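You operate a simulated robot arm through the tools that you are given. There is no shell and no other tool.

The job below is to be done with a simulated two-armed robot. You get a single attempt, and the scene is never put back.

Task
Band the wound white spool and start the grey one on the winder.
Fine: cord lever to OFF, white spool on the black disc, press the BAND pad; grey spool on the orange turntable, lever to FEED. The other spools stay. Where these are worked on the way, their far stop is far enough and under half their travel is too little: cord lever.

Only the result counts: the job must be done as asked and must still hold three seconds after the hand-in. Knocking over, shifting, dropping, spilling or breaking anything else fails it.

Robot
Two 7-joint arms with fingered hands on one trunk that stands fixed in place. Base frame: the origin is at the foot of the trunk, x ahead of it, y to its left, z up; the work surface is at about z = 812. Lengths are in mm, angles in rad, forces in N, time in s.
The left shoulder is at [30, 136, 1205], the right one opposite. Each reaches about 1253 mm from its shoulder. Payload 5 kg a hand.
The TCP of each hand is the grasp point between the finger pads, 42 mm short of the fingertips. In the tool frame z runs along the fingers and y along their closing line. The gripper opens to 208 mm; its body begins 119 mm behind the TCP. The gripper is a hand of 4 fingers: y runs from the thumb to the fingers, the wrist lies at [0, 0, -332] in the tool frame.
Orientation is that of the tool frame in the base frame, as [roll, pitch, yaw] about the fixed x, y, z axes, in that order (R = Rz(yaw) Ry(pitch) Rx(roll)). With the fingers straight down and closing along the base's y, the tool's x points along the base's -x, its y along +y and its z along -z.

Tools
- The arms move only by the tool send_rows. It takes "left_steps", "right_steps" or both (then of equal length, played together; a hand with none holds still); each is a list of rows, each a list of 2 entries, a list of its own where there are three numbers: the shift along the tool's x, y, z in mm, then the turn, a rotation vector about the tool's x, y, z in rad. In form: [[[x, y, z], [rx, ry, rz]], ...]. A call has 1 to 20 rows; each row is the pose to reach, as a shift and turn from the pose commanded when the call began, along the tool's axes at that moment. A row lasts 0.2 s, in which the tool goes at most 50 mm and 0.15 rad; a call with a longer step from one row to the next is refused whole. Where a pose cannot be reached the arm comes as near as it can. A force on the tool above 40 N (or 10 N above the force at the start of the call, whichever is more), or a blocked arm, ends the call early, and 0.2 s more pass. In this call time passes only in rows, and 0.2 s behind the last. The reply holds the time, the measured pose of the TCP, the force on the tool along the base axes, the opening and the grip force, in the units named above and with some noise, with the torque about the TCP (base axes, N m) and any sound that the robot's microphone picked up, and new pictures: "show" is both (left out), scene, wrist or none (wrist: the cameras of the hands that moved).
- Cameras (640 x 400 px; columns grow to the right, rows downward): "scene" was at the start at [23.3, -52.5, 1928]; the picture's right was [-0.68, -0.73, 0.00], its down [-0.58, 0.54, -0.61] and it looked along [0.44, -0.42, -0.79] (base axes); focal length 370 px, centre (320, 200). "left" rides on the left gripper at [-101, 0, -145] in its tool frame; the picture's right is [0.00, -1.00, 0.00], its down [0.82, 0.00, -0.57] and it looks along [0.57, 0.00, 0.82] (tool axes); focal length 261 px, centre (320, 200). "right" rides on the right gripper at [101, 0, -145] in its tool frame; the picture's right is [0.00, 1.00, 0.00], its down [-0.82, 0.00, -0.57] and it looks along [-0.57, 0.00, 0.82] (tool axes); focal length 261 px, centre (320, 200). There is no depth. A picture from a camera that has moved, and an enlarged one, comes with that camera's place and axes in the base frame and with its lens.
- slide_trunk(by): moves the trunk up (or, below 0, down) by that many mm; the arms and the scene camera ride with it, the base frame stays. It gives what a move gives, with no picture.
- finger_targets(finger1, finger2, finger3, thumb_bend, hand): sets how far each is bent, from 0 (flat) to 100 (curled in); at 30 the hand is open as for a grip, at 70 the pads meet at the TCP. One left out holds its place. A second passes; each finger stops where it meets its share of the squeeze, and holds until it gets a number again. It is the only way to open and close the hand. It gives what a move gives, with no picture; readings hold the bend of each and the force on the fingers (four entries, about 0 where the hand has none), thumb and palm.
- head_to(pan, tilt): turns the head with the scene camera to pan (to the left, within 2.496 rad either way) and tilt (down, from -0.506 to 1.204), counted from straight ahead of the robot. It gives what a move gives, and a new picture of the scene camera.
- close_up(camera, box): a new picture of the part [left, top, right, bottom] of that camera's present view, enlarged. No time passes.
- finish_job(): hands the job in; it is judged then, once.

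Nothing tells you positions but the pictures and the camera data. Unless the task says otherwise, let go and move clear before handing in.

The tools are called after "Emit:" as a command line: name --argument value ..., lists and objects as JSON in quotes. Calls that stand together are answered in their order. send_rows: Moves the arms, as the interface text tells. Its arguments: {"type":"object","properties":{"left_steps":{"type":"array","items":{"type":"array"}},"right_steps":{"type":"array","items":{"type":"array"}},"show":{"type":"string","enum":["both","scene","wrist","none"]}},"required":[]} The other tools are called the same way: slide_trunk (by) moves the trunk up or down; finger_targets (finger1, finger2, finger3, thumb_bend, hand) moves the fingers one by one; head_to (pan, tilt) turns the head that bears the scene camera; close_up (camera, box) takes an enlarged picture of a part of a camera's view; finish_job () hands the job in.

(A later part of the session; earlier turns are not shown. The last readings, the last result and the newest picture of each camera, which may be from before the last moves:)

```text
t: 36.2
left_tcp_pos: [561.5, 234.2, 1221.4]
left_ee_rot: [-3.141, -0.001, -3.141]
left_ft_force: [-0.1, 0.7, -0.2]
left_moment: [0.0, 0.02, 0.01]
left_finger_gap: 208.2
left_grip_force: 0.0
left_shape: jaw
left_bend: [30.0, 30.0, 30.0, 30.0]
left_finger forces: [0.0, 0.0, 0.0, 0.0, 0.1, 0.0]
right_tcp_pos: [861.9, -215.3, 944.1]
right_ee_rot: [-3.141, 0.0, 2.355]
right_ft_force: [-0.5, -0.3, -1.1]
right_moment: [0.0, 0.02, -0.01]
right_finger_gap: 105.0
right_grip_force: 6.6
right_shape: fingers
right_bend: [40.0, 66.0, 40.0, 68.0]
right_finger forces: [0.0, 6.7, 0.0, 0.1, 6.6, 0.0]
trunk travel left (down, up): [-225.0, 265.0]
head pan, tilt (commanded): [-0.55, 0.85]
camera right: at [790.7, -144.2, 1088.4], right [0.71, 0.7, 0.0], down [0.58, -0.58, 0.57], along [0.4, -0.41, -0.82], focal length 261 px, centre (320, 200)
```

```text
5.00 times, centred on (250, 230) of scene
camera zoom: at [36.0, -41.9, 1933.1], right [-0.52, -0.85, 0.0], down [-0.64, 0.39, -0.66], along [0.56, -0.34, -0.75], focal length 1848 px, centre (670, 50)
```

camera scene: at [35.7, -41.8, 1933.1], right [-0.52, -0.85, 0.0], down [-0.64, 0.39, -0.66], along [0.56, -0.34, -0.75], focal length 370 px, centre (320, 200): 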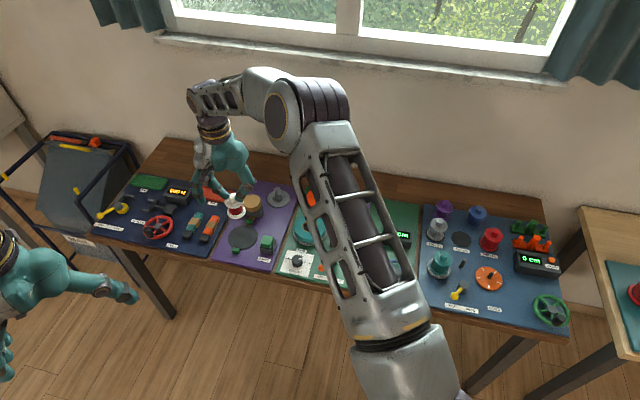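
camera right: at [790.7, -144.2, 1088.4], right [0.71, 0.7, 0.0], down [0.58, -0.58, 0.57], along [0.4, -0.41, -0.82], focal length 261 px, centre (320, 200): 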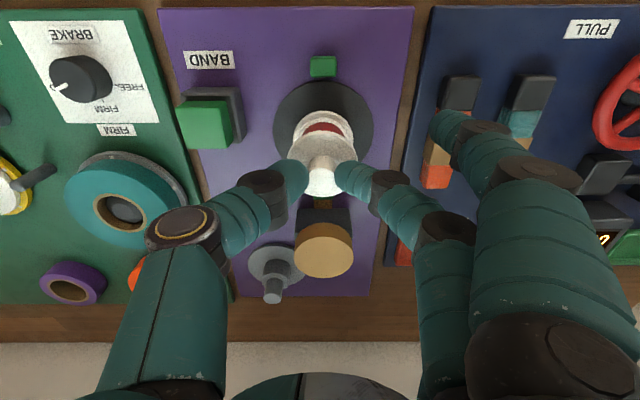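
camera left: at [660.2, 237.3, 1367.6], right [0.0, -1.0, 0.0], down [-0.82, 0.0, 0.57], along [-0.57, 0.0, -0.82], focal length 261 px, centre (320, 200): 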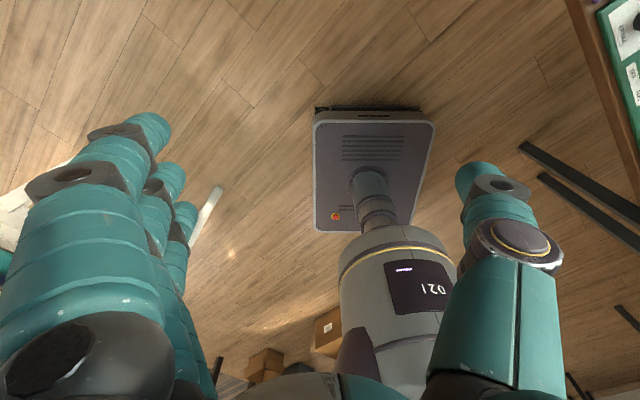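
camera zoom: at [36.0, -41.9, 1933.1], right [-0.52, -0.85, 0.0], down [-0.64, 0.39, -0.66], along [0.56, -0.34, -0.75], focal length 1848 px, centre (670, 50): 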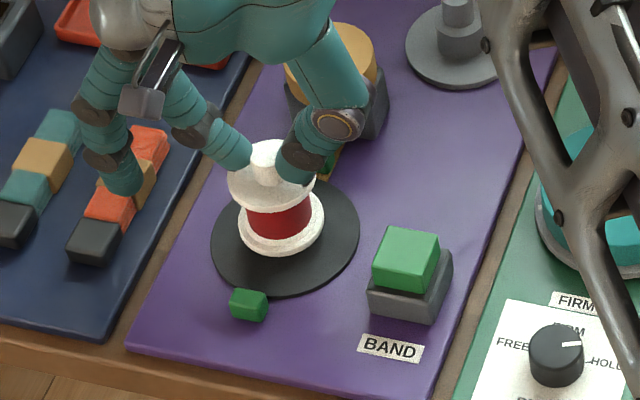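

Emit:
send_rows --right_steps '[[[0, 0, 4], [0, 0, 0]], [[0, 0, 7], [0, 0, 0]], [[0, 0, 9], [0, 0, 0]]]' --show "none"

Emit:
close_up --camera "scene" --box '[210, 190, 290, 270]'

```text
t: 37.0
left_tcp_pos: [563.0, 234.8, 1220.6]
left_ee_rot: [3.141, 0.0, -3.141]
left_ft_force: [-0.2, -0.6, -0.4]
left_moment: [0.01, 0.01, -0.01]
left_finger_gap: 207.8
left_grip_force: 0.1
left_shape: jaw
left_bend: [30.0, 30.0, 30.0, 30.0]
left_finger forces: [0.1, 0.0, 0.0, 0.0, 0.1, 0.0]
right_tcp_pos: [861.9, -215.3, 935.4]
right_ee_rot: [-3.141, -0.002, 2.355]
right_ft_force: [-0.2, -0.3, 0.0]
right_moment: [0.02, 0.0, 0.0]
right_finger_gap: 105.0
right_grip_force: 6.3
right_shape: fingers
right_bend: [40.0, 66.0, 40.0, 68.0]
right_finger forces: [0.1, 6.8, 0.0, 0.1, 6.6, 0.0]
trunk travel left (down, up): [-225.0, 265.0]
head pan, tilt (commanded): [-0.55, 0.85]
```

```text
5.00 times, centred on (250, 230) of scene
camera zoom: at [36.0, -41.9, 1933.1], right [-0.52, -0.85, 0.0], down [-0.64, 0.39, -0.66], along [0.56, -0.34, -0.75], focal length 1848 px, centre (670, 50)
```

zoom: 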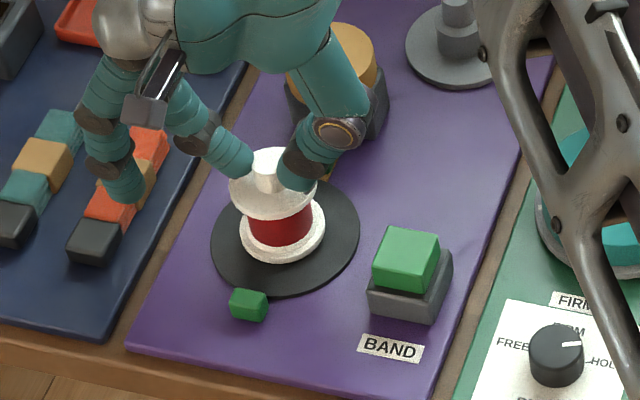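

Emit:
send_rows --right_steps '[[[0, 0, 2], [0, 0, 0]], [[0, 0, 4], [0, 0, 0]]]' --show "none"

Emit:
close_up --camera "right" --box '[240, 60, 400, 220]'

Emit:
close_up --camera "scene" --box '[210, 190, 290, 270]'

```text
t: 37.6
left_tcp_pos: [561.8, 234.6, 1221.0]
left_ee_rot: [-3.14, 0.001, -3.141]
left_ft_force: [0.6, 0.4, -0.3]
left_moment: [-0.02, 0.01, 0.0]
left_finger_gap: 207.8
left_grip_force: 0.0
left_shape: jaw
left_bend: [30.0, 30.0, 30.0, 30.0]
left_finger forces: [0.1, 0.0, 0.0, 0.0, 0.0, 0.1]
right_tcp_pos: [863.0, -216.3, 931.3]
right_ee_rot: [3.141, -0.002, 2.354]
right_ft_force: [-0.3, -0.5, -0.5]
right_moment: [0.0, -0.01, 0.0]
right_finger_gap: 104.8
right_grip_force: 6.3
right_shape: fingers
right_bend: [40.0, 66.0, 40.0, 68.0]
right_finger forces: [0.1, 6.8, 0.1, 0.0, 6.7, 0.0]
trunk travel left (down, up): [-225.0, 265.0]
head pan, tilt (commanded): [-0.55, 0.85]
```

```text
2.50 times, centred on (320, 140) of right
camera zoom: at [790.8, -143.8, 1075.5], right [0.71, 0.7, 0.0], down [0.58, -0.58, 0.57], along [0.4, -0.41, -0.82], focal length 652 px, centre (320, 350)
```

zoom: 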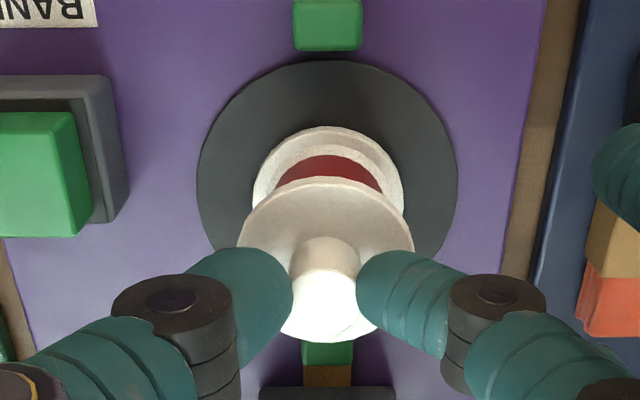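

```text
5.00 times, centred on (250, 230) of scene
camera zoom: at [35.8, -41.9, 1933.1], right [-0.52, -0.85, 0.0], down [-0.64, 0.39, -0.66], along [0.56, -0.34, -0.75], focal length 1848 px, centre (670, 50)
```

zoom: 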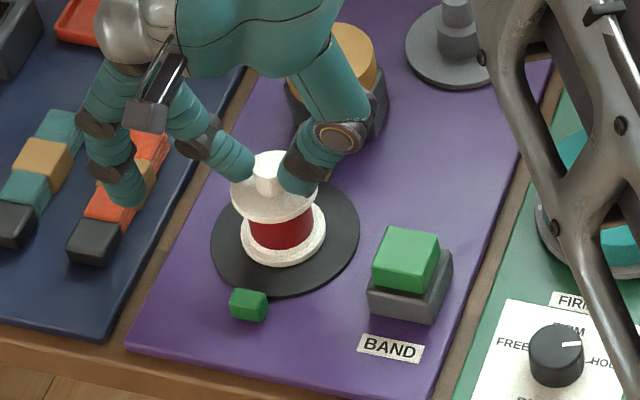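

Emit:
send_rows --right_steps '[[[0, 0, 2], [0, 0, 0]], [[0, 0, 3.5], [0, 0, 0]]]' --show "none"

Emit:
close_up --camera "scene" --box '[210, 190, 290, 270]'

```text
t: 38.2
left_tcp_pos: [561.2, 234.4, 1221.9]
left_ee_rot: [-3.141, 0.0, -3.14]
left_ft_force: [0.5, 0.2, -0.9]
left_moment: [0.0, 0.01, -0.01]
left_finger_gap: 207.7
left_grip_force: 0.0
left_shape: jaw
left_bend: [30.0, 30.0, 30.0, 30.0]
left_finger forces: [0.0, 0.1, 0.0, 0.0, 0.0, 0.0]
right_tcp_pos: [862.7, -212.9, 929.2]
right_ee_rot: [3.141, 0.001, 2.354]
right_ft_force: [0.9, 2.5, 7.3]
right_moment: [0.02, 0.02, 0.02]
right_finger_gap: 104.5
right_grip_force: 8.7
right_shape: fingers
right_bend: [40.0, 66.0, 40.0, 68.0]
right_finger forces: [0.0, 9.4, 0.0, 0.0, 8.1, 0.1]
trunk travel left (down, up): [-225.0, 265.0]
head pan, tilt (commanded): [-0.55, 0.85]
```

```text
5.00 times, centred on (250, 230) of scene
camera zoom: at [35.0, -41.5, 1933.2], right [-0.52, -0.85, 0.0], down [-0.64, 0.39, -0.66], along [0.56, -0.34, -0.75], focal length 1848 px, centre (670, 50)
```

zoom: 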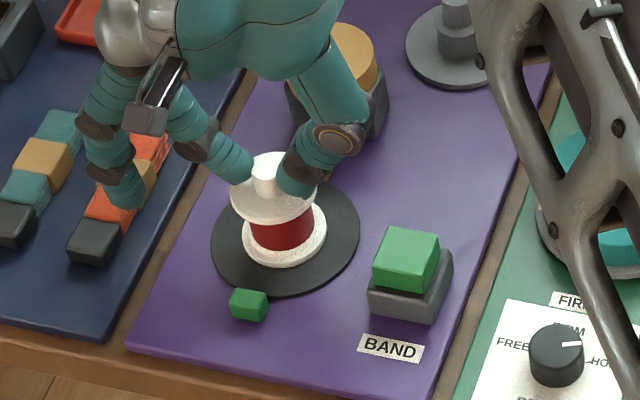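

Contact with the disc (7 N upward). I'll relieve the pressure and open the pinch.

Emit:
send_rows --right_steps '[[[0, 0, -2], [0, 0, 0]]]' --show "none"

Emit:
finger_targets --hand "right" --finger2 50 --thumb_bend 52

Emit:
close_up --camera "right" --box '[240, 60, 400, 220]'

Emit:
close_up --camera "scene" --box '[210, 190, 290, 270]'

```text
t: 38.6
left_tcp_pos: [561.6, 234.9, 1223.0]
left_ee_rot: [3.141, 0.001, 3.141]
left_ft_force: [-0.2, -0.5, -0.6]
left_moment: [0.01, -0.02, 0.02]
left_finger_gap: 207.7
left_grip_force: 0.1
left_shape: jaw
left_bend: [30.0, 30.0, 30.0, 30.0]
left_finger forces: [0.0, 0.0, 0.0, 0.0, 0.0, 0.0]
right_tcp_pos: [860.4, -215.8, 930.0]
right_ee_rot: [3.141, 0.0, 2.354]
right_ft_force: [0.5, 1.5, 3.0]
right_moment: [0.04, -0.05, -0.02]
right_finger_gap: 104.8
right_grip_force: 7.6
right_shape: fingers
right_bend: [40.0, 66.0, 40.0, 68.0]
right_finger forces: [0.0, 8.3, 0.1, 0.0, 7.4, 0.0]
trunk travel left (down, up): [-225.0, 265.0]
head pan, tilt (commanded): [-0.55, 0.85]
```

```text
t: 39.6
left_tcp_pos: [560.3, 234.2, 1221.8]
left_ee_rot: [-3.142, -0.001, 3.141]
left_ft_force: [0.4, 0.5, -0.5]
left_moment: [-0.01, -0.01, 0.01]
left_finger_gap: 207.8
left_grip_force: 0.0
left_shape: jaw
left_bend: [30.0, 30.0, 30.0, 30.0]
left_finger forces: [0.0, 0.0, 0.0, 0.0, 0.0, 0.0]
right_tcp_pos: [860.5, -215.6, 929.1]
right_ee_rot: [-3.141, 0.0, 2.353]
right_ft_force: [1.0, 1.0, -0.3]
right_moment: [-0.03, -0.01, 0.02]
right_finger_gap: 140.6
right_grip_force: 0.0
right_shape: fingers
right_bend: [40.0, 50.0, 40.0, 52.0]
right_finger forces: [0.0, 0.0, 0.1, 0.0, 0.0, 0.0]
trunk travel left (down, up): [-225.0, 265.0]
head pan, tilt (commanded): [-0.55, 0.85]
```

```text
2.50 times, centred on (320, 140) of right
camera zoom: at [790.7, -143.5, 1074.0], right [0.71, 0.7, 0.0], down [0.58, -0.58, 0.57], along [0.4, -0.41, -0.82], focal length 652 px, centre (320, 350)
```

zoom: 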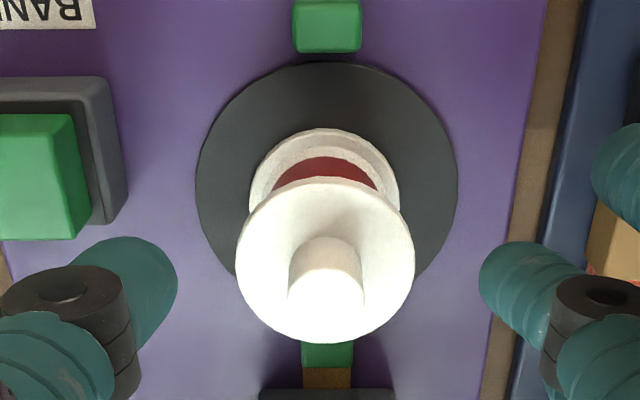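

```text
5.00 times, centred on (250, 230) of scene
camera zoom: at [35.6, -41.9, 1933.1], right [-0.52, -0.85, 0.0], down [-0.64, 0.39, -0.66], along [0.56, -0.34, -0.75], focal length 1848 px, centre (670, 50)
```

zoom: 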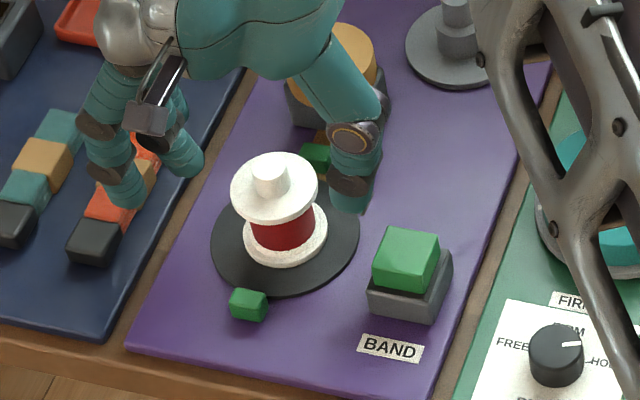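

The white spool stands centred on the black disc. I'll lift clear, shape a pointing finger, and move above the BAND pad (estimated top at (773, -275, 857)).

Emit:
send_rows --right_steps '[[[0, 0, -20], [0, 0, 0]], [[0, 0, -50], [0, 0, 0]], [[0, 0, -85], [0, 0, 0]], [[0, 0, -115], [0, 0, 0]], [[3, -18, -115], [0, 0, -0.131]], [[5, -36, -115], [0, 0, -0.262]], [[8, -54, -115], [0, 0, -0.393]], [[10, -72, -115], [0, 0, -0.524]], [[13, -90, -115], [0, 0, -0.655]], [[15.6, -108, -115], [0, 0, -0.785]]]' --show "none"

Emit:
finger_targets --hand "right" --finger1 100 --finger2 70 --finger3 100 --thumb_bend 48

Emit:
close_up --camera "right" --box '[0, 0, 640, 400]'

Emit:
close_up --camera "scene" --box '[190, 150, 310, 270]'

```text
t: 41.8
left_tcp_pos: [561.6, 233.6, 1222.6]
left_ee_rot: [3.141, 0.0, -3.141]
left_ft_force: [0.2, -0.2, 0.3]
left_moment: [0.07, -0.06, 0.01]
left_finger_gap: 207.9
left_grip_force: 0.0
left_shape: jaw
left_bend: [30.0, 30.0, 30.0, 30.0]
left_finger forces: [0.0, 0.0, 0.0, 0.1, 0.0, 0.0]
right_tcp_pos: [772.1, -280.4, 1045.3]
right_ee_rot: [-3.141, -0.001, -3.14]
right_ft_force: [-0.1, 0.3, 1.1]
right_moment: [0.04, -0.03, 0.0]
right_finger_gap: 140.9
right_grip_force: 0.0
right_shape: fingers
right_bend: [40.0, 50.0, 40.0, 52.0]
right_finger forces: [0.1, 0.0, 0.0, 0.1, 0.0, 0.1]
trunk travel left (down, up): [-225.0, 265.0]
head pan, tilt (commanded): [-0.55, 0.85]
```

```text
t: 42.8
left_tcp_pos: [560.8, 235.4, 1222.7]
left_ee_rot: [3.141, 0.0, 3.141]
left_ft_force: [0.1, -0.1, 0.1]
left_moment: [0.01, 0.03, 0.0]
left_finger_gap: 207.9
left_grip_force: 0.1
left_shape: jaw
left_bend: [30.0, 30.0, 30.0, 30.0]
left_finger forces: [0.1, 0.0, 0.0, 0.0, 0.1, 0.0]
right_tcp_pos: [773.6, -280.4, 1044.3]
right_ee_rot: [3.14, 0.0, 3.138]
right_ft_force: [0.4, -0.3, 0.1]
right_moment: [0.0, 0.0, 0.03]
right_finger_gap: 86.1
right_grip_force: 0.1
right_shape: fingers
right_bend: [100.0, 70.0, 100.0, 48.0]
right_finger forces: [0.1, 0.1, 0.0, 0.1, 0.0, 0.1]
trunk travel left (down, up): [-225.0, 265.0]
head pan, tilt (commanded): [-0.55, 0.85]
```

```text
1.00 times, centred on (320, 200) of right (not enlarged: the box is as wide or as high as the picture)
camera zoom: at [672.8, -279.8, 1188.3], right [0.01, 1.0, 0.0], down [0.82, -0.01, 0.57], along [0.57, 0.0, -0.82], focal length 261 px, centre (320, 200)
```

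zoom: 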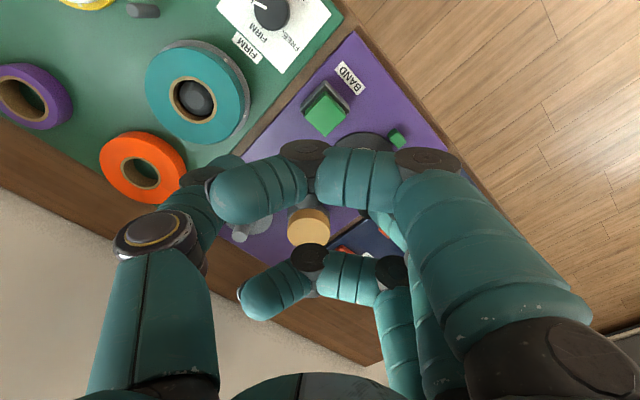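

```text
3.33 times, centred on (250, 210) of scene
camera zoom: at [35.6, -42.0, 1933.1], right [-0.52, -0.85, 0.0], down [-0.64, 0.39, -0.66], along [0.56, -0.34, -0.75], focal length 1232 px, centre (553, 167)
```

zoom: 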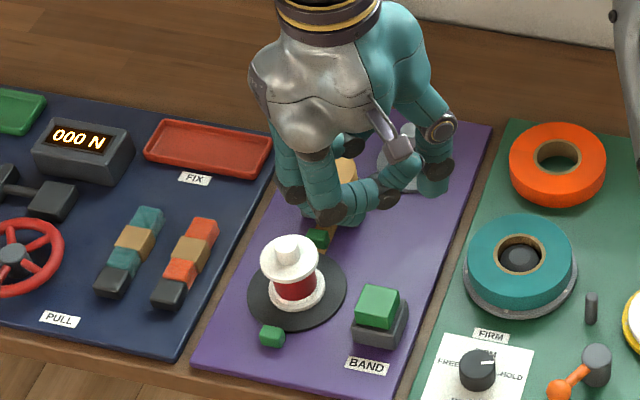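

The BAND pad is nearly under the pointing fingertip. I'll lower to just above it and look.

Emit:
send_rows --right_steps '[[[1, -1, 40], [0, 0, 0]], [[2, -2, 80], [0, 0, 0]], [[3, -3, 110], [0, 0, 0]], [[3, -3, 128], [0, 0, 0]]]' --show "wrist"

Emit:
close_up --camera "scene" --box '[210, 190, 290, 270]'

```text
t: 43.8
left_tcp_pos: [561.1, 233.3, 1221.9]
left_ee_rot: [-3.141, -0.002, -3.14]
left_ft_force: [-0.5, 0.1, -0.1]
left_moment: [0.0, 0.04, 0.0]
left_finger_gap: 207.7
left_grip_force: 0.0
left_shape: jaw
left_bend: [30.0, 30.0, 30.0, 30.0]
left_finger forces: [0.0, 0.0, 0.0, 0.1, 0.1, 0.0]
right_tcp_pos: [770.8, -284.5, 916.3]
right_ee_rot: [-3.142, 0.002, 3.139]
right_ft_force: [0.3, -0.6, 0.9]
right_moment: [0.01, 0.04, -0.02]
right_finger_gap: 86.2
right_grip_force: 0.1
right_shape: fingers
right_bend: [100.0, 70.0, 100.0, 48.0]
right_finger forces: [0.0, 0.0, 0.0, 0.0, 0.0, 0.0]
trunk travel left (down, up): [-225.0, 265.0]
head pan, tilt (commanded): [-0.55, 0.85]
camera right: at [670.7, -283.7, 1060.5], right [0.01, 1.0, 0.0], down [0.82, -0.01, 0.57], along [0.57, 0.0, -0.82], focal length 261 px, centre (320, 200)
```

right: 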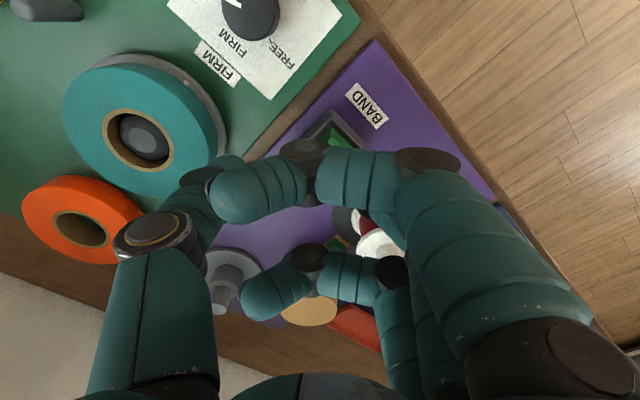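

```text
5.00 times, centred on (250, 230) of scene
camera zoom: at [36.2, -42.0, 1933.1], right [-0.52, -0.85, 0.0], down [-0.64, 0.39, -0.66], along [0.56, -0.34, -0.75], focal length 1848 px, centre (670, 50)
```

zoom: 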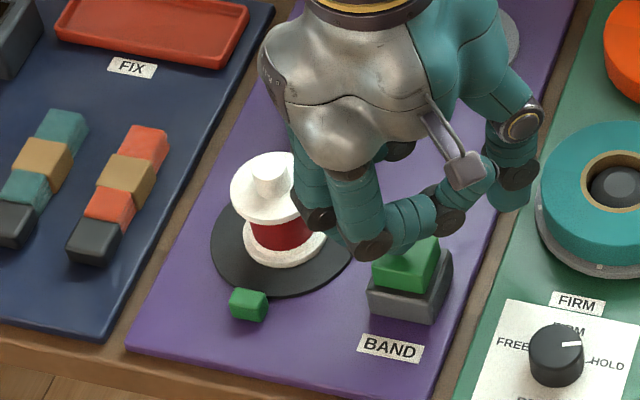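

Emit:
send_rows --right_steps '[[[0, 0, 5], [0, 0, 0]], [[0, 0, 9], [0, 0, 0]], [[0, 0, 12], [0, 0, 0]], [[0, 0, 15], [0, 0, 0]]]' --show "none"

Emit:
close_up --camera "scene" --box '[210, 190, 290, 270]'

```text
t: 44.8
left_tcp_pos: [560.3, 234.9, 1222.6]
left_ee_rot: [3.141, 0.0, 3.141]
left_ft_force: [0.3, 0.8, -0.4]
left_moment: [0.0, -0.02, 0.01]
left_finger_gap: 208.0
left_grip_force: 0.0
left_shape: jaw
left_bend: [30.0, 30.0, 30.0, 30.0]
left_finger forces: [0.0, 0.1, 0.0, 0.0, 0.0, 0.0]
right_tcp_pos: [771.1, -281.8, 903.0]
right_ee_rot: [3.141, 0.0, 3.141]
right_ft_force: [0.8, 2.5, 5.9]
right_moment: [0.13, 0.03, 0.01]
right_finger_gap: 86.1
right_grip_force: 2.4
right_shape: fingers
right_bend: [100.0, 70.0, 100.0, 48.0]
right_finger forces: [0.1, 5.8, 0.0, 0.0, 0.0, 0.1]
trunk travel left (down, up): [-225.0, 265.0]
head pan, tilt (commanded): [-0.55, 0.85]
heard: click
```

```text
5.00 times, centred on (250, 230) of scene
camera zoom: at [35.0, -41.5, 1933.2], right [-0.52, -0.85, 0.0], down [-0.64, 0.39, -0.66], along [0.56, -0.34, -0.75], focal length 1848 px, centre (670, 50)
```

zoom: 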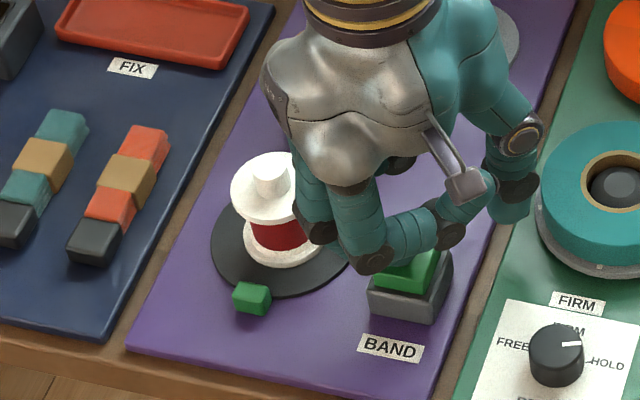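

I heard a click, and the green jaw at the disc edge appears to be moving. I'll hold a moment and look.

Emit:
send_rows --right_steps '[[[0, 0, 1], [0, 0, 0]], [[0, 0, 1], [0, 0, 0]], [[0, 0, 1], [0, 0, 0]]]' --show "none"

Emit:
close_up --camera "scene" --box '[210, 190, 290, 270]'

```text
t: 45.6
left_tcp_pos: [561.8, 234.7, 1223.0]
left_ee_rot: [-3.141, -0.001, 3.141]
left_ft_force: [-0.3, -0.1, -0.7]
left_moment: [0.0, 0.02, 0.04]
left_finger_gap: 207.9
left_grip_force: 0.0
left_shape: jaw
left_bend: [30.0, 30.0, 30.0, 30.0]
left_finger forces: [0.1, 0.0, 0.0, 0.0, 0.0, 0.1]
right_tcp_pos: [771.8, -282.3, 901.7]
right_ee_rot: [-3.14, 0.0, 3.14]
right_ft_force: [-0.2, 3.2, 7.8]
right_moment: [0.16, -0.02, 0.0]
right_finger_gap: 86.0
right_grip_force: 3.4
right_shape: fingers
right_bend: [100.0, 70.0, 100.0, 48.0]
right_finger forces: [0.1, 6.8, 0.0, 0.0, 0.1, 0.0]
trunk travel left (down, up): [-225.0, 265.0]
head pan, tilt (commanded): [-0.55, 0.85]
```

```text
5.00 times, centred on (250, 230) of scene
camera zoom: at [35.1, -41.5, 1933.1], right [-0.52, -0.85, 0.0], down [-0.64, 0.39, -0.66], along [0.56, -0.34, -0.75], focal length 1848 px, centre (670, 50)
```

zoom: 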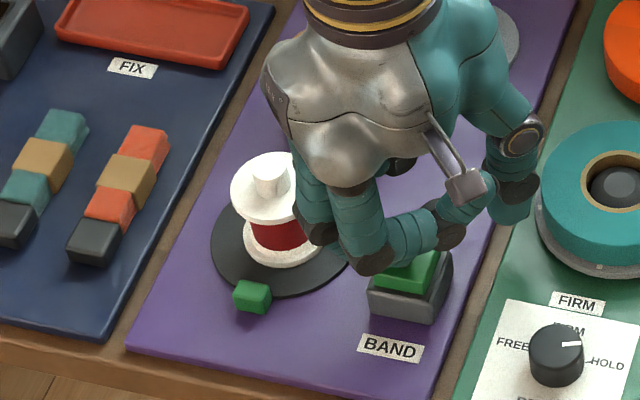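

Emit:
send_rows --right_steps '[[[0, 0, 2], [0, 0, 0]], [[0, 0, 4], [0, 0, 0]], [[0, 0, 4], [0, 0, 0]], [[0, 0, 4], [0, 0, 0]], [[0, 0, 4], [0, 0, 0]]]' --show "none"

Emit:
close_up --camera "scene" --box '[210, 190, 290, 270]'

```text
t: 46.8
left_tcp_pos: [562.2, 234.7, 1222.1]
left_ee_rot: [3.141, 0.0, -3.141]
left_ft_force: [1.0, 0.8, -0.8]
left_moment: [-0.01, 0.0, 0.02]
left_finger_gap: 208.1
left_grip_force: 0.0
left_shape: jaw
left_bend: [30.0, 30.0, 30.0, 30.0]
left_finger forces: [0.0, 0.0, 0.1, 0.1, 0.1, 0.1]
right_tcp_pos: [770.8, -283.8, 898.1]
right_ee_rot: [-3.141, 0.001, 3.141]
right_ft_force: [0.5, 2.6, 10.2]
right_moment: [0.18, -0.05, -0.02]
right_finger_gap: 85.9
right_grip_force: 4.9
right_shape: fingers
right_bend: [100.0, 70.0, 100.0, 48.0]
right_finger forces: [0.0, 9.6, 0.0, 0.0, 0.0, 0.0]
trunk travel left (down, up): [-225.0, 265.0]
head pan, tilt (commanded): [-0.55, 0.85]
```

```text
5.00 times, centred on (250, 230) of scene
camera zoom: at [35.0, -41.4, 1933.1], right [-0.52, -0.85, 0.0], down [-0.64, 0.39, -0.66], along [0.56, -0.35, -0.75], focal length 1848 px, centre (670, 50)
```

zoom: 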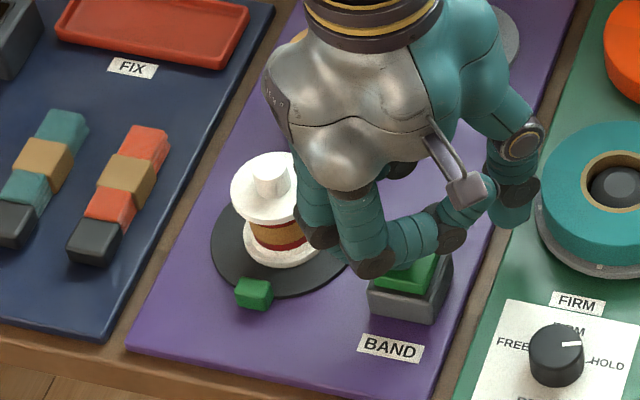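

A tan band now shows around the red cord: the white spool is banded. I'll lift away and travel to above the grey spool, squaring the hand to the bench again.

Emit:
send_rows --right_steps '[[[0, 0, -20], [0, 0, 0]], [[0, 0, -65], [0, 0, 0]], [[0, 0, -112], [0, 0, 0]], [[10, -20, -150], [0, 0, 0]], [[30, -60, -160], [0, 0, 0.05]], [[50, -100, -160], [0, 0, 0.11]], [[70, -140, -160], [0, 0, 0.18]], [[90, -180, -160], [0, 0, 0.25]], [[110, -220, -160], [0, 0, 0.32]], [[130, -260, -160], [0, 0, 0.39]], [[150, -300, -160], [0, 0, 0.46]], [[170, -340, -160], [0, 0, 0.53]], [[190, -380, -160], [0, 0, 0.6]], [[210, -420, -160], [0, 0, 0.67]], [[230, -460, -160], [0, 0, 0.74]], [[250, -500, -160], [0, 0, 0.785]], [[271, -542, -160], [0, 0, 0.785]]]' --show "scene"

Emit:
finger_targets --hand "right" --finger1 40 --finger2 52 --finger3 40 --thumb_bend 54

Emit:
close_up --camera "right" --box '[0, 0, 640, 400]'

Emit:
close_up --camera "scene" --box '[200, 170, 310, 280]'

```text
t: 50.4
left_tcp_pos: [560.8, 232.2, 1223.2]
left_ee_rot: [3.139, 0.0, 3.142]
left_ft_force: [-0.7, -0.8, 1.1]
left_moment: [0.12, -0.08, -0.01]
left_finger_gap: 208.2
left_grip_force: 0.1
left_shape: jaw
left_bend: [30.0, 30.0, 30.0, 30.0]
left_finger forces: [0.0, 0.0, 0.1, 0.0, 0.0, 0.0]
right_tcp_pos: [498.5, -823.5, 1057.3]
right_ee_rot: [3.14, -0.003, 2.356]
right_ft_force: [0.4, 0.6, 0.0]
right_moment: [-0.03, 0.11, 0.02]
right_finger_gap: 86.5
right_grip_force: 0.1
right_shape: fingers
right_bend: [100.0, 70.0, 100.0, 48.0]
right_finger forces: [0.1, 0.0, 0.0, 0.0, 0.1, 0.0]
trunk travel left (down, up): [-225.0, 265.0]
head pan, tilt (commanded): [-0.55, 0.85]
camera scene: at [34.3, -44.2, 1933.1], right [-0.52, -0.85, 0.0], down [-0.64, 0.39, -0.66], along [0.56, -0.34, -0.75], focal length 370 px, centre (320, 200)
```

scene: 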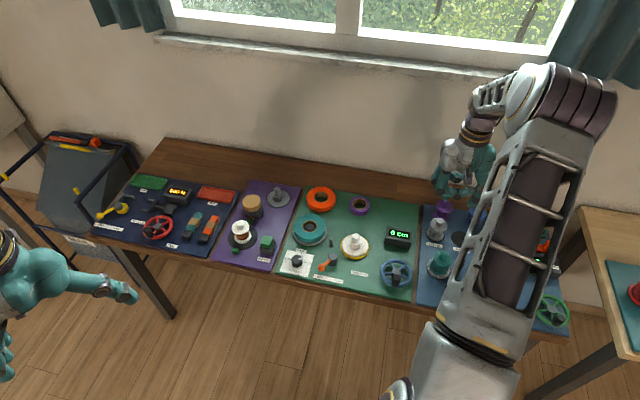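

```text
t: 51.4
left_tcp_pos: [561.5, 234.5, 1221.4]
left_ee_rot: [3.141, 0.0, 3.141]
left_ft_force: [-0.3, 0.0, -1.2]
left_moment: [0.0, 0.01, 0.0]
left_finger_gap: 208.0
left_grip_force: 0.1
left_shape: jaw
left_bend: [30.0, 30.0, 30.0, 30.0]
left_finger forces: [0.0, 0.0, 0.1, 0.0, 0.1, 0.0]
right_tcp_pos: [499.5, -823.3, 1058.1]
right_ee_rot: [3.141, 0.002, 2.353]
right_ft_force: [-0.6, 0.8, -0.6]
right_moment: [0.03, 0.01, -0.02]
right_finger_gap: 136.4
right_grip_force: 0.0
right_shape: fingers
right_bend: [40.0, 52.0, 40.0, 54.0]
right_finger forces: [0.0, 0.0, 0.1, 0.0, 0.1, 0.1]
trunk travel left (down, up): [-225.0, 265.0]
head pan, tilt (commanded): [-0.55, 0.85]
```

```text
1.00 times, centred on (320, 200) of right (not enlarged: the box is as wide or as high as the picture)
camera zoom: at [428.1, -752.1, 1201.9], right [0.71, 0.7, 0.0], down [0.58, -0.58, 0.57], along [0.4, -0.41, -0.82], focal length 261 px, centre (320, 200)
```

zoom: 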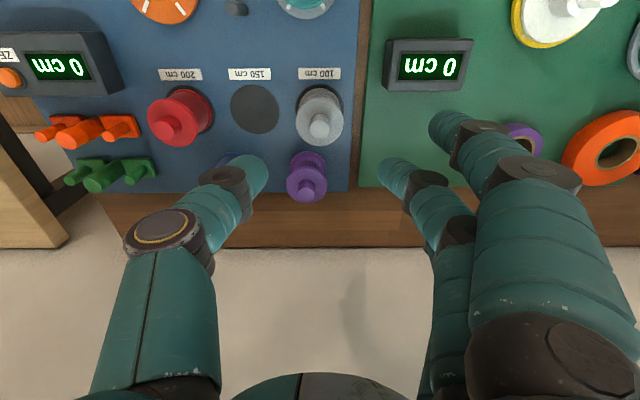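

```text
3.64 times, centred on (255, 225) of scene
camera zoom: at [35.5, -42.4, 1933.1], right [-0.52, -0.85, 0.0], down [-0.64, 0.39, -0.66], along [0.56, -0.34, -0.75], focal length 1344 px, centre (556, 109)
```

zoom: 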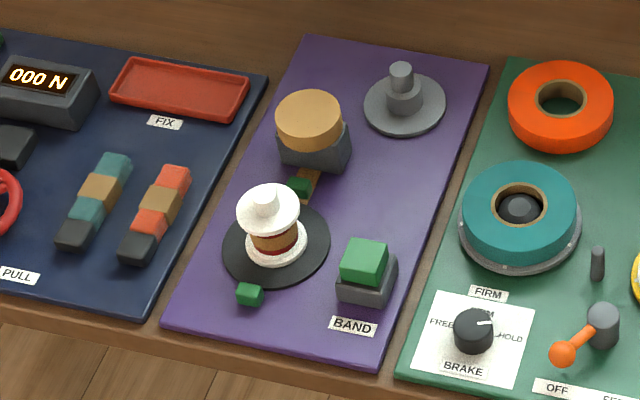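

The band is on and the white spool stands on the disc. Now measuring the grey spool from above.

Emit:
close_up --camera "right" --box '[240, 50, 400, 210]'

Emit:
close_up --camera "right" --box '[100, 0, 260, 100]'

```text
2.50 times, centred on (320, 130) of right
camera zoom: at [428.1, -752.1, 1201.9], right [0.71, 0.7, 0.0], down [0.58, -0.58, 0.57], along [0.4, -0.41, -0.82], focal length 652 px, centre (320, 375)
```

zoom: 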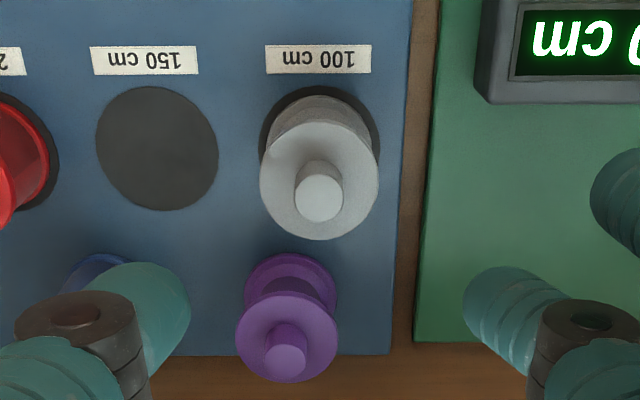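

```text
4.00 times, centred on (180, 50) of right
camera zoom: at [428.1, -752.1, 1201.9], right [0.71, 0.7, 0.0], down [0.58, -0.58, 0.57], along [0.4, -0.41, -0.82], focal length 1043 px, centre (880, 800)
```

zoom: 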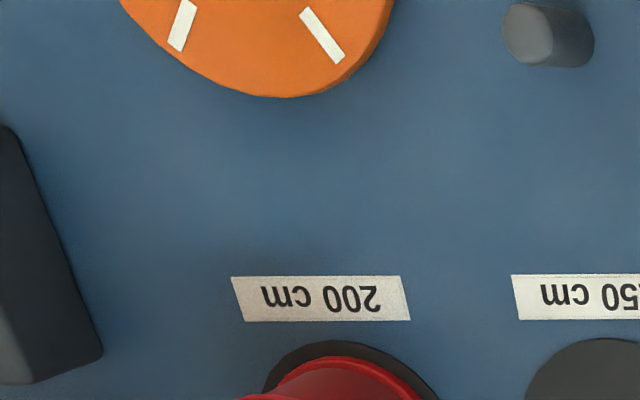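

Grey spool axis is about 8 mm farther from me than the TCP. I'll shift and descend to just above gripping height.

Emit:
send_rows --right_steps '[[[-3, 0, 35], [0, 0, 0]], [[-6, 0, 70], [0, 0, 0]], [[-8.4, 0, 100], [0, 0, 0]], [[-8.4, 0, 116], [0, 0, 0]]]' --show "none"

Emit:
close_up --camera "right" --box '[220, 80, 420, 240]'

Emit:
close_up --camera "scene" --box '[390, 170, 490, 270]'

```text
t: 52.4
left_tcp_pos: [562.0, 234.4, 1221.5]
left_ee_rot: [-3.141, 0.0, -3.141]
left_ft_force: [-0.8, -0.4, 0.3]
left_moment: [0.03, 0.03, -0.04]
left_finger_gap: 207.9
left_grip_force: 0.1
left_shape: jaw
left_bend: [30.0, 30.0, 30.0, 30.0]
left_finger forces: [0.2, 0.0, 0.0, 0.1, 0.0, 0.0]
right_tcp_pos: [505.9, -830.7, 940.8]
right_ee_rot: [3.141, 0.0, 2.354]
right_ft_force: [0.2, -0.6, 1.4]
right_moment: [0.06, 0.0, -0.02]
right_finger_gap: 136.1
right_grip_force: 0.1
right_shape: fingers
right_bend: [40.0, 52.0, 40.0, 54.0]
right_finger forces: [0.1, 0.0, 0.1, 0.1, 0.0, 0.0]
trunk travel left (down, up): [-225.0, 265.0]
head pan, tilt (commanded): [-0.55, 0.85]
```

```text
2.50 times, centred on (320, 160) of right
camera zoom: at [434.3, -759.2, 1084.5], right [0.71, 0.7, 0.0], down [0.58, -0.58, 0.57], along [0.4, -0.41, -0.82], focal length 652 px, centre (320, 300)
```

zoom: 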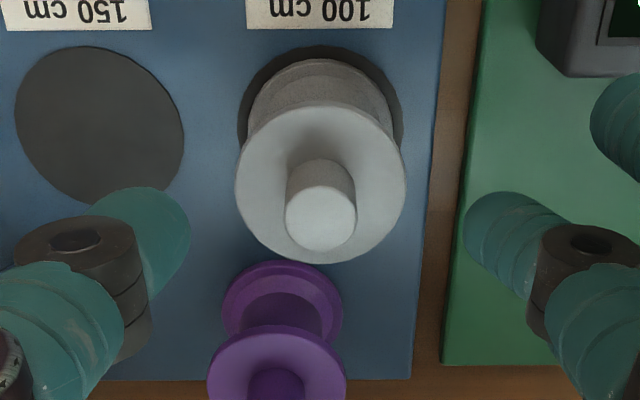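

```text
4.00 times, centred on (440, 220) of scene
camera zoom: at [35.7, -42.5, 1933.1], right [-0.52, -0.85, 0.0], down [-0.64, 0.39, -0.66], along [0.56, -0.34, -0.75], focal length 1478 px, centre (-160, 120)
```

zoom: 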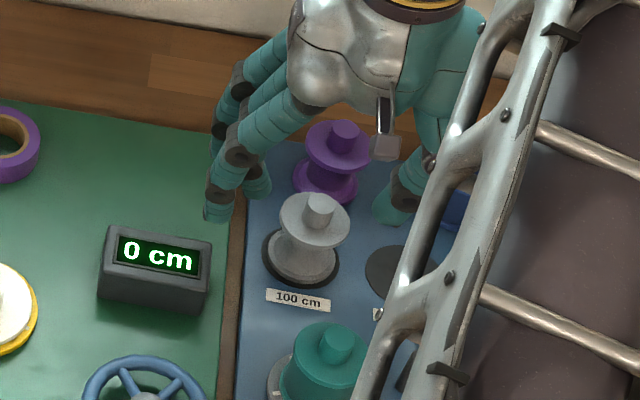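

Slightly lower than the first spool's setting; I'll lower another 12 mm, offset 2 mm to match the earlier balanced grip, then close thumb first and finger after.

Emit:
send_rows --right_steps '[[[0, -2, 6], [0, 0, 0]], [[0, -2, 12], [0, 0, 0]]]' --show "none"

Emit:
finger_targets --hand "right" --thumb_bend 67

Emit:
close_up --camera "right" --box '[220, 80, 420, 240]'

```text
t: 53.0
left_tcp_pos: [561.6, 233.9, 1221.2]
left_ee_rot: [3.141, -0.001, 3.139]
left_ft_force: [-0.1, 0.1, -0.1]
left_moment: [0.0, 0.0, 0.01]
left_finger_gap: 208.1
left_grip_force: 0.2
left_shape: jaw
left_bend: [30.0, 30.0, 30.0, 30.0]
left_finger forces: [0.1, 0.0, 0.0, 0.0, 0.1, 0.0]
right_tcp_pos: [502.8, -831.8, 927.7]
right_ee_rot: [-3.141, 0.0, 2.354]
right_ft_force: [0.4, 0.6, 0.1]
right_moment: [0.01, -0.02, 0.01]
right_finger_gap: 136.2
right_grip_force: 0.0
right_shape: fingers
right_bend: [40.0, 52.0, 40.0, 54.0]
right_finger forces: [0.1, 0.0, 0.0, 0.0, 0.0, 0.1]
trunk travel left (down, up): [-225.0, 265.0]
head pan, tilt (commanded): [-0.55, 0.85]
```

```text
t: 54.0
left_tcp_pos: [561.9, 234.3, 1222.4]
left_ee_rot: [-3.14, 0.0, -3.141]
left_ft_force: [-0.2, -0.7, 0.6]
left_moment: [0.0, 0.0, -0.02]
left_finger_gap: 207.9
left_grip_force: 0.0
left_shape: jaw
left_bend: [30.0, 30.0, 30.0, 30.0]
left_finger forces: [0.1, 0.1, 0.0, 0.0, 0.1, 0.1]
right_tcp_pos: [504.2, -831.0, 928.2]
right_ee_rot: [-3.141, 0.0, 2.356]
right_ft_force: [0.0, 0.0, -0.3]
right_moment: [0.0, -0.02, 0.02]
right_finger_gap: 104.3
right_grip_force: 0.0
right_shape: fingers
right_bend: [40.0, 52.0, 40.0, 67.0]
right_finger forces: [0.0, 0.1, 0.2, 0.0, 0.1, 0.0]
trunk travel left (down, up): [-225.0, 265.0]
head pan, tilt (commanded): [-0.55, 0.85]
```

```text
2.50 times, centred on (320, 160) of right
camera zoom: at [432.4, -760.1, 1073.2], right [0.71, 0.7, 0.0], down [0.58, -0.58, 0.57], along [0.4, -0.41, -0.82], focal length 652 px, centre (320, 300)
```

zoom: 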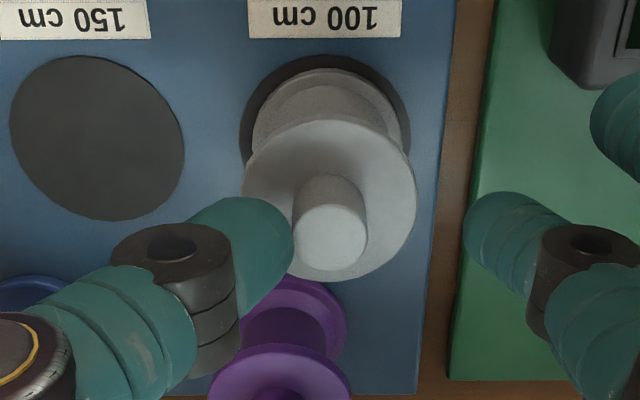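

The thumb just touches the knob. Now closing the finger against it.

Emit:
finger_targets --hand "right" --finger2 76 --thumb_bend 69

Emit:
close_up --camera "right" --box '[220, 80, 420, 240]'

Emit:
close_up --camera "scene" --box '[390, 170, 490, 270]'

```text
t: 55.0
left_tcp_pos: [560.7, 234.8, 1221.5]
left_ee_rot: [-3.141, 0.002, -3.14]
left_ft_force: [1.0, 0.7, 0.3]
left_moment: [-0.02, 0.01, -0.03]
left_finger_gap: 208.1
left_grip_force: 0.1
left_shape: jaw
left_bend: [30.0, 30.0, 30.0, 30.0]
left_finger forces: [0.1, 0.0, 0.0, 0.1, 0.1, 0.0]
right_tcp_pos: [502.8, -832.1, 930.6]
right_ee_rot: [3.14, 0.0, 2.355]
right_ft_force: [0.6, 0.5, 5.7]
right_moment: [-0.06, 0.1, -0.01]
right_finger_gap: 102.7
right_grip_force: 7.8
right_shape: fingers
right_bend: [40.0, 65.0, 40.0, 69.0]
right_finger forces: [0.0, 6.9, 0.0, 0.1, 9.4, 0.0]
trunk travel left (down, up): [-225.0, 265.0]
head pan, tilt (commanded): [-0.55, 0.85]
```

```text
2.50 times, centred on (320, 160) of right
camera zoom: at [432.5, -759.9, 1073.6], right [0.71, 0.7, 0.0], down [0.58, -0.58, 0.57], along [0.4, -0.41, -0.82], focal length 652 px, centre (320, 300)
```

zoom: 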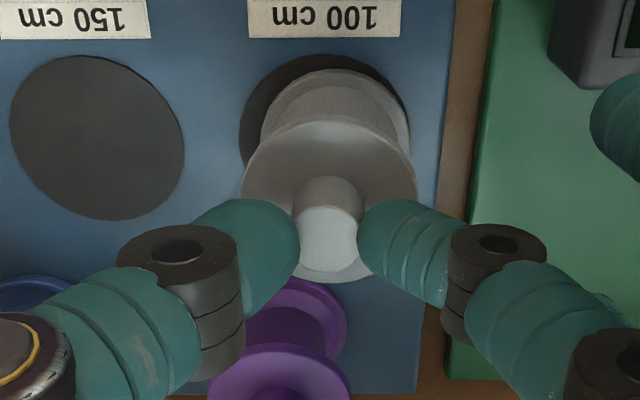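

```text
4.00 times, centred on (440, 220) of scene
camera zoom: at [35.3, -41.7, 1933.1], right [-0.52, -0.85, 0.0], down [-0.64, 0.39, -0.66], along [0.56, -0.34, -0.75], focal length 1478 px, centre (-160, 120)
```

zoom: 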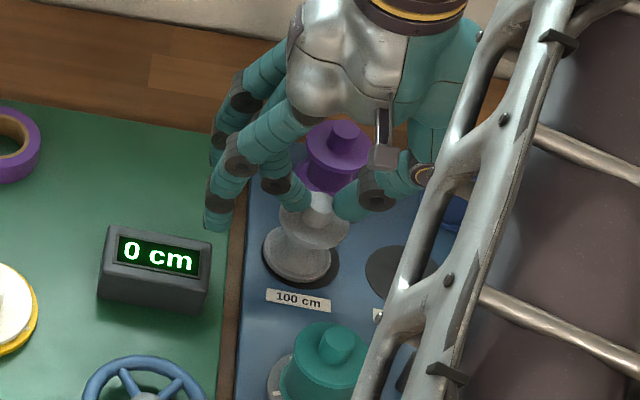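

Gripped with small tilt. I'll lift slowly and check.

Emit:
send_rows --right_steps '[[[0, 0, -3], [0, 0, 0]], [[0, 0, -8], [0, 0, 0]], [[0, 0, -15], [0, 0, 0]], [[0, 0, -25], [0, 0, 0]], [[0, 0, -40], [0, 0, 0]]]' --show "none"

Emit:
close_up --camera "right" --box '[220, 80, 420, 240]'

Emit:
close_up --camera "scene" --box '[390, 170, 490, 270]'

```text
t: 56.2
left_tcp_pos: [561.2, 234.5, 1221.7]
left_ee_rot: [-3.141, -0.001, -3.141]
left_ft_force: [0.0, 0.0, 0.2]
left_moment: [-0.07, -0.05, 0.0]
left_finger_gap: 208.0
left_grip_force: 0.2
left_shape: jaw
left_bend: [30.0, 30.0, 30.0, 30.0]
left_finger forces: [0.0, 0.1, 0.0, 0.1, 0.1, 0.0]
right_tcp_pos: [503.7, -833.0, 968.8]
right_ee_rot: [-3.141, -0.001, 2.355]
right_ft_force: [-0.9, -0.5, 0.1]
right_moment: [-0.02, 0.01, 0.0]
right_finger_gap: 100.0
right_grip_force: 0.1
right_shape: fingers
right_bend: [40.0, 70.0, 40.0, 69.0]
right_finger forces: [0.0, 0.0, 0.0, 0.0, 0.0, 0.0]
trunk travel left (down, up): [-225.0, 265.0]
head pan, tilt (commanded): [-0.55, 0.85]
```

```text
2.50 times, centred on (320, 160) of right
camera zoom: at [432.9, -760.3, 1113.8], right [0.71, 0.7, 0.0], down [0.58, -0.58, 0.57], along [0.4, -0.41, -0.82], focal length 652 px, centre (320, 300)
```

zoom: 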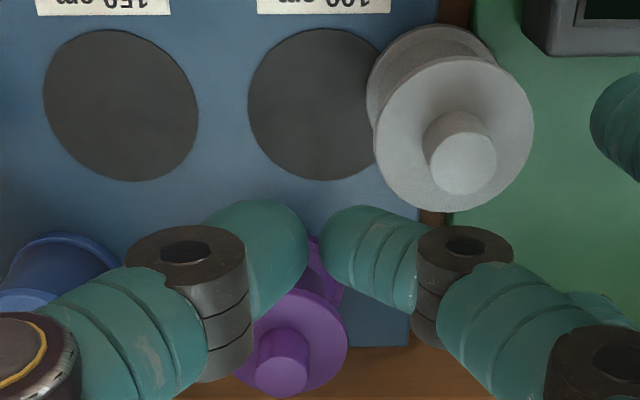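

```text
4.00 times, centred on (440, 220) of scene
camera zoom: at [35.2, -41.6, 1933.1], right [-0.52, -0.85, 0.0], down [-0.64, 0.39, -0.66], along [0.56, -0.34, -0.75], focal length 1478 px, centre (-160, 120)
```

zoom: 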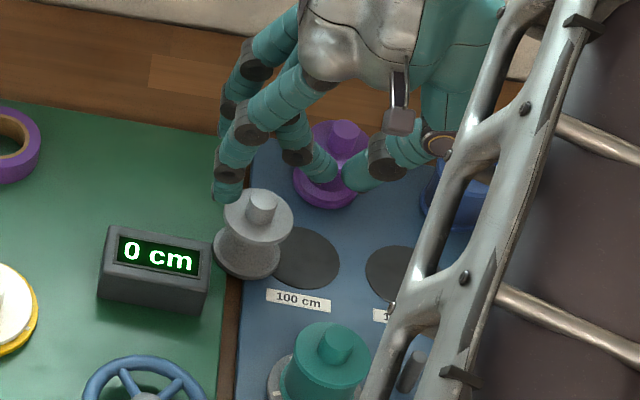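

The grip slipped: the tips were about 6 mm too high on the knob, and the grey spool slid about 48 mm, still standing upright over the gap between the boards. I'll reopen, reposition over it and grip lower this time.

Emit:
finger_targets --hand "right" --finger2 50 --thumb_bend 52

Emit:
send_rows --right_steps '[[[0, 0, -10], [0, 0, 0]], [[4, 16, -10], [0, 0, 0]], [[7, 32, -10], [0, 0, 0]], [[10, 48, -10], [0, 0, 0]]]' --show "none"

Emit:
close_up --camera "right" --box '[220, 60, 420, 220]'

Emit:
close_up --camera "scene" --box '[390, 170, 490, 270]'

```text
t: 57.2
left_tcp_pos: [560.7, 234.6, 1222.0]
left_ee_rot: [3.14, 0.0, -3.14]
left_ft_force: [-1.0, 0.2, -0.2]
left_moment: [-0.01, -0.02, 0.02]
left_finger_gap: 208.0
left_grip_force: 0.1
left_shape: jaw
left_bend: [30.0, 30.0, 30.0, 30.0]
left_finger forces: [0.0, 0.0, 0.1, 0.0, 0.0, 0.0]
right_tcp_pos: [503.7, -832.9, 968.7]
right_ee_rot: [-3.139, 0.001, 2.356]
right_ft_force: [-0.4, -0.1, 1.0]
right_moment: [0.0, -0.02, 0.01]
right_finger_gap: 140.4
right_grip_force: 0.1
right_shape: fingers
right_bend: [40.0, 50.0, 40.0, 52.0]
right_finger forces: [0.0, 0.0, 0.0, 0.0, 0.0, 0.0]
trunk travel left (down, up): [-225.0, 265.0]
head pan, tilt (commanded): [-0.55, 0.85]
```

```text
t: 58.2
left_tcp_pos: [561.5, 235.0, 1221.6]
left_ee_rot: [3.142, 0.0, -3.141]
left_ft_force: [-0.3, 0.4, -0.4]
left_moment: [-0.07, 0.05, 0.02]
left_finger_gap: 207.9
left_grip_force: 0.1
left_shape: jaw
left_bend: [30.0, 30.0, 30.0, 30.0]
left_finger forces: [0.0, 0.0, 0.0, 0.0, 0.0, 0.0]
right_tcp_pos: [528.8, -790.7, 978.1]
right_ee_rot: [-3.141, 0.0, 2.351]
right_ft_force: [0.1, -1.1, -0.3]
right_moment: [0.02, 0.02, 0.02]
right_finger_gap: 140.8
right_grip_force: 0.0
right_shape: fingers
right_bend: [40.0, 50.0, 40.0, 52.0]
right_finger forces: [0.1, 0.0, 0.1, 0.0, 0.0, 0.1]
trunk travel left (down, up): [-225.0, 265.0]
head pan, tilt (commanded): [-0.55, 0.85]
```

```text
2.50 times, centred on (320, 140) of right
camera zoom: at [459.1, -719.8, 1123.6], right [0.71, 0.7, 0.0], down [0.58, -0.58, 0.57], along [0.4, -0.41, -0.82], focal length 652 px, centre (320, 350)
```

zoom: 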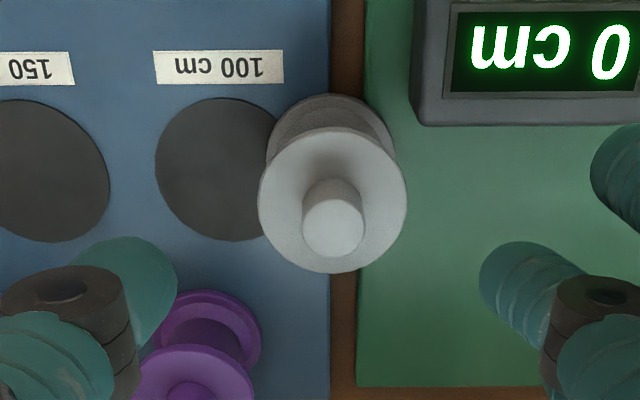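

```text
4.00 times, centred on (440, 220) of scene
camera zoom: at [36.2, -41.4, 1933.1], right [-0.52, -0.85, 0.0], down [-0.64, 0.39, -0.66], along [0.56, -0.35, -0.75], focal length 1478 px, centre (-160, 120)
```

zoom: 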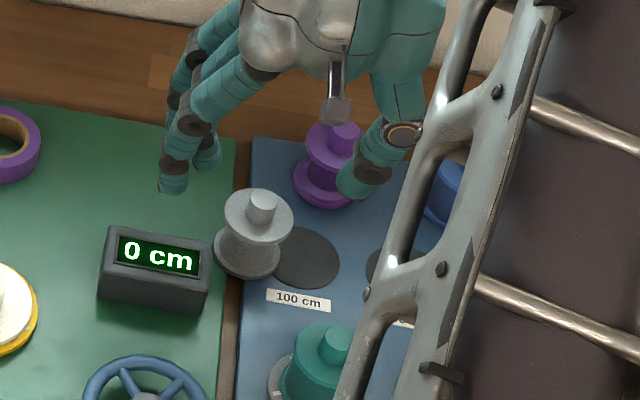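

Emit:
close_up --camera "right" --box '[280, 90, 370, 180]'

Emit:
close_up --camera "scene" --box '[430, 210, 480, 250]'

```text
4.44 times, centred on (325, 135) of right
camera zoom: at [459.1, -719.8, 1123.6], right [0.71, 0.7, 0.0], down [0.58, -0.58, 0.57], along [0.4, -0.41, -0.82], focal length 1158 px, centre (298, 489)
```

zoom: 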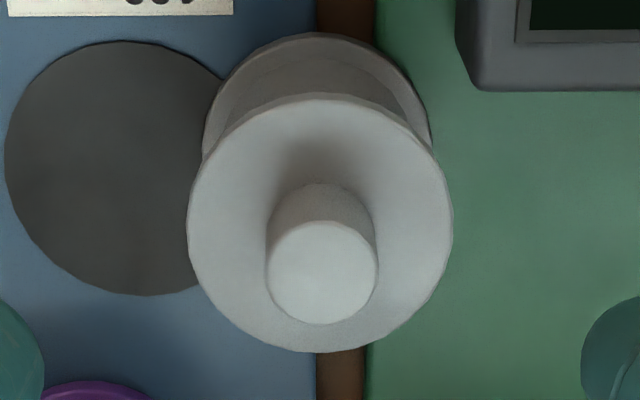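

```text
10.00 times, centred on (455, 230) of scene
camera zoom: at [36.2, -41.4, 1933.1], right [-0.52, -0.85, 0.0], down [-0.64, 0.39, -0.66], along [0.56, -0.35, -0.75], focal length 3696 px, centre (-1030, -100)
```

zoom: 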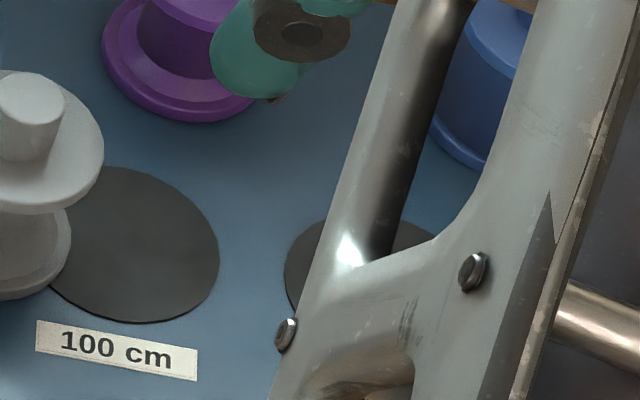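

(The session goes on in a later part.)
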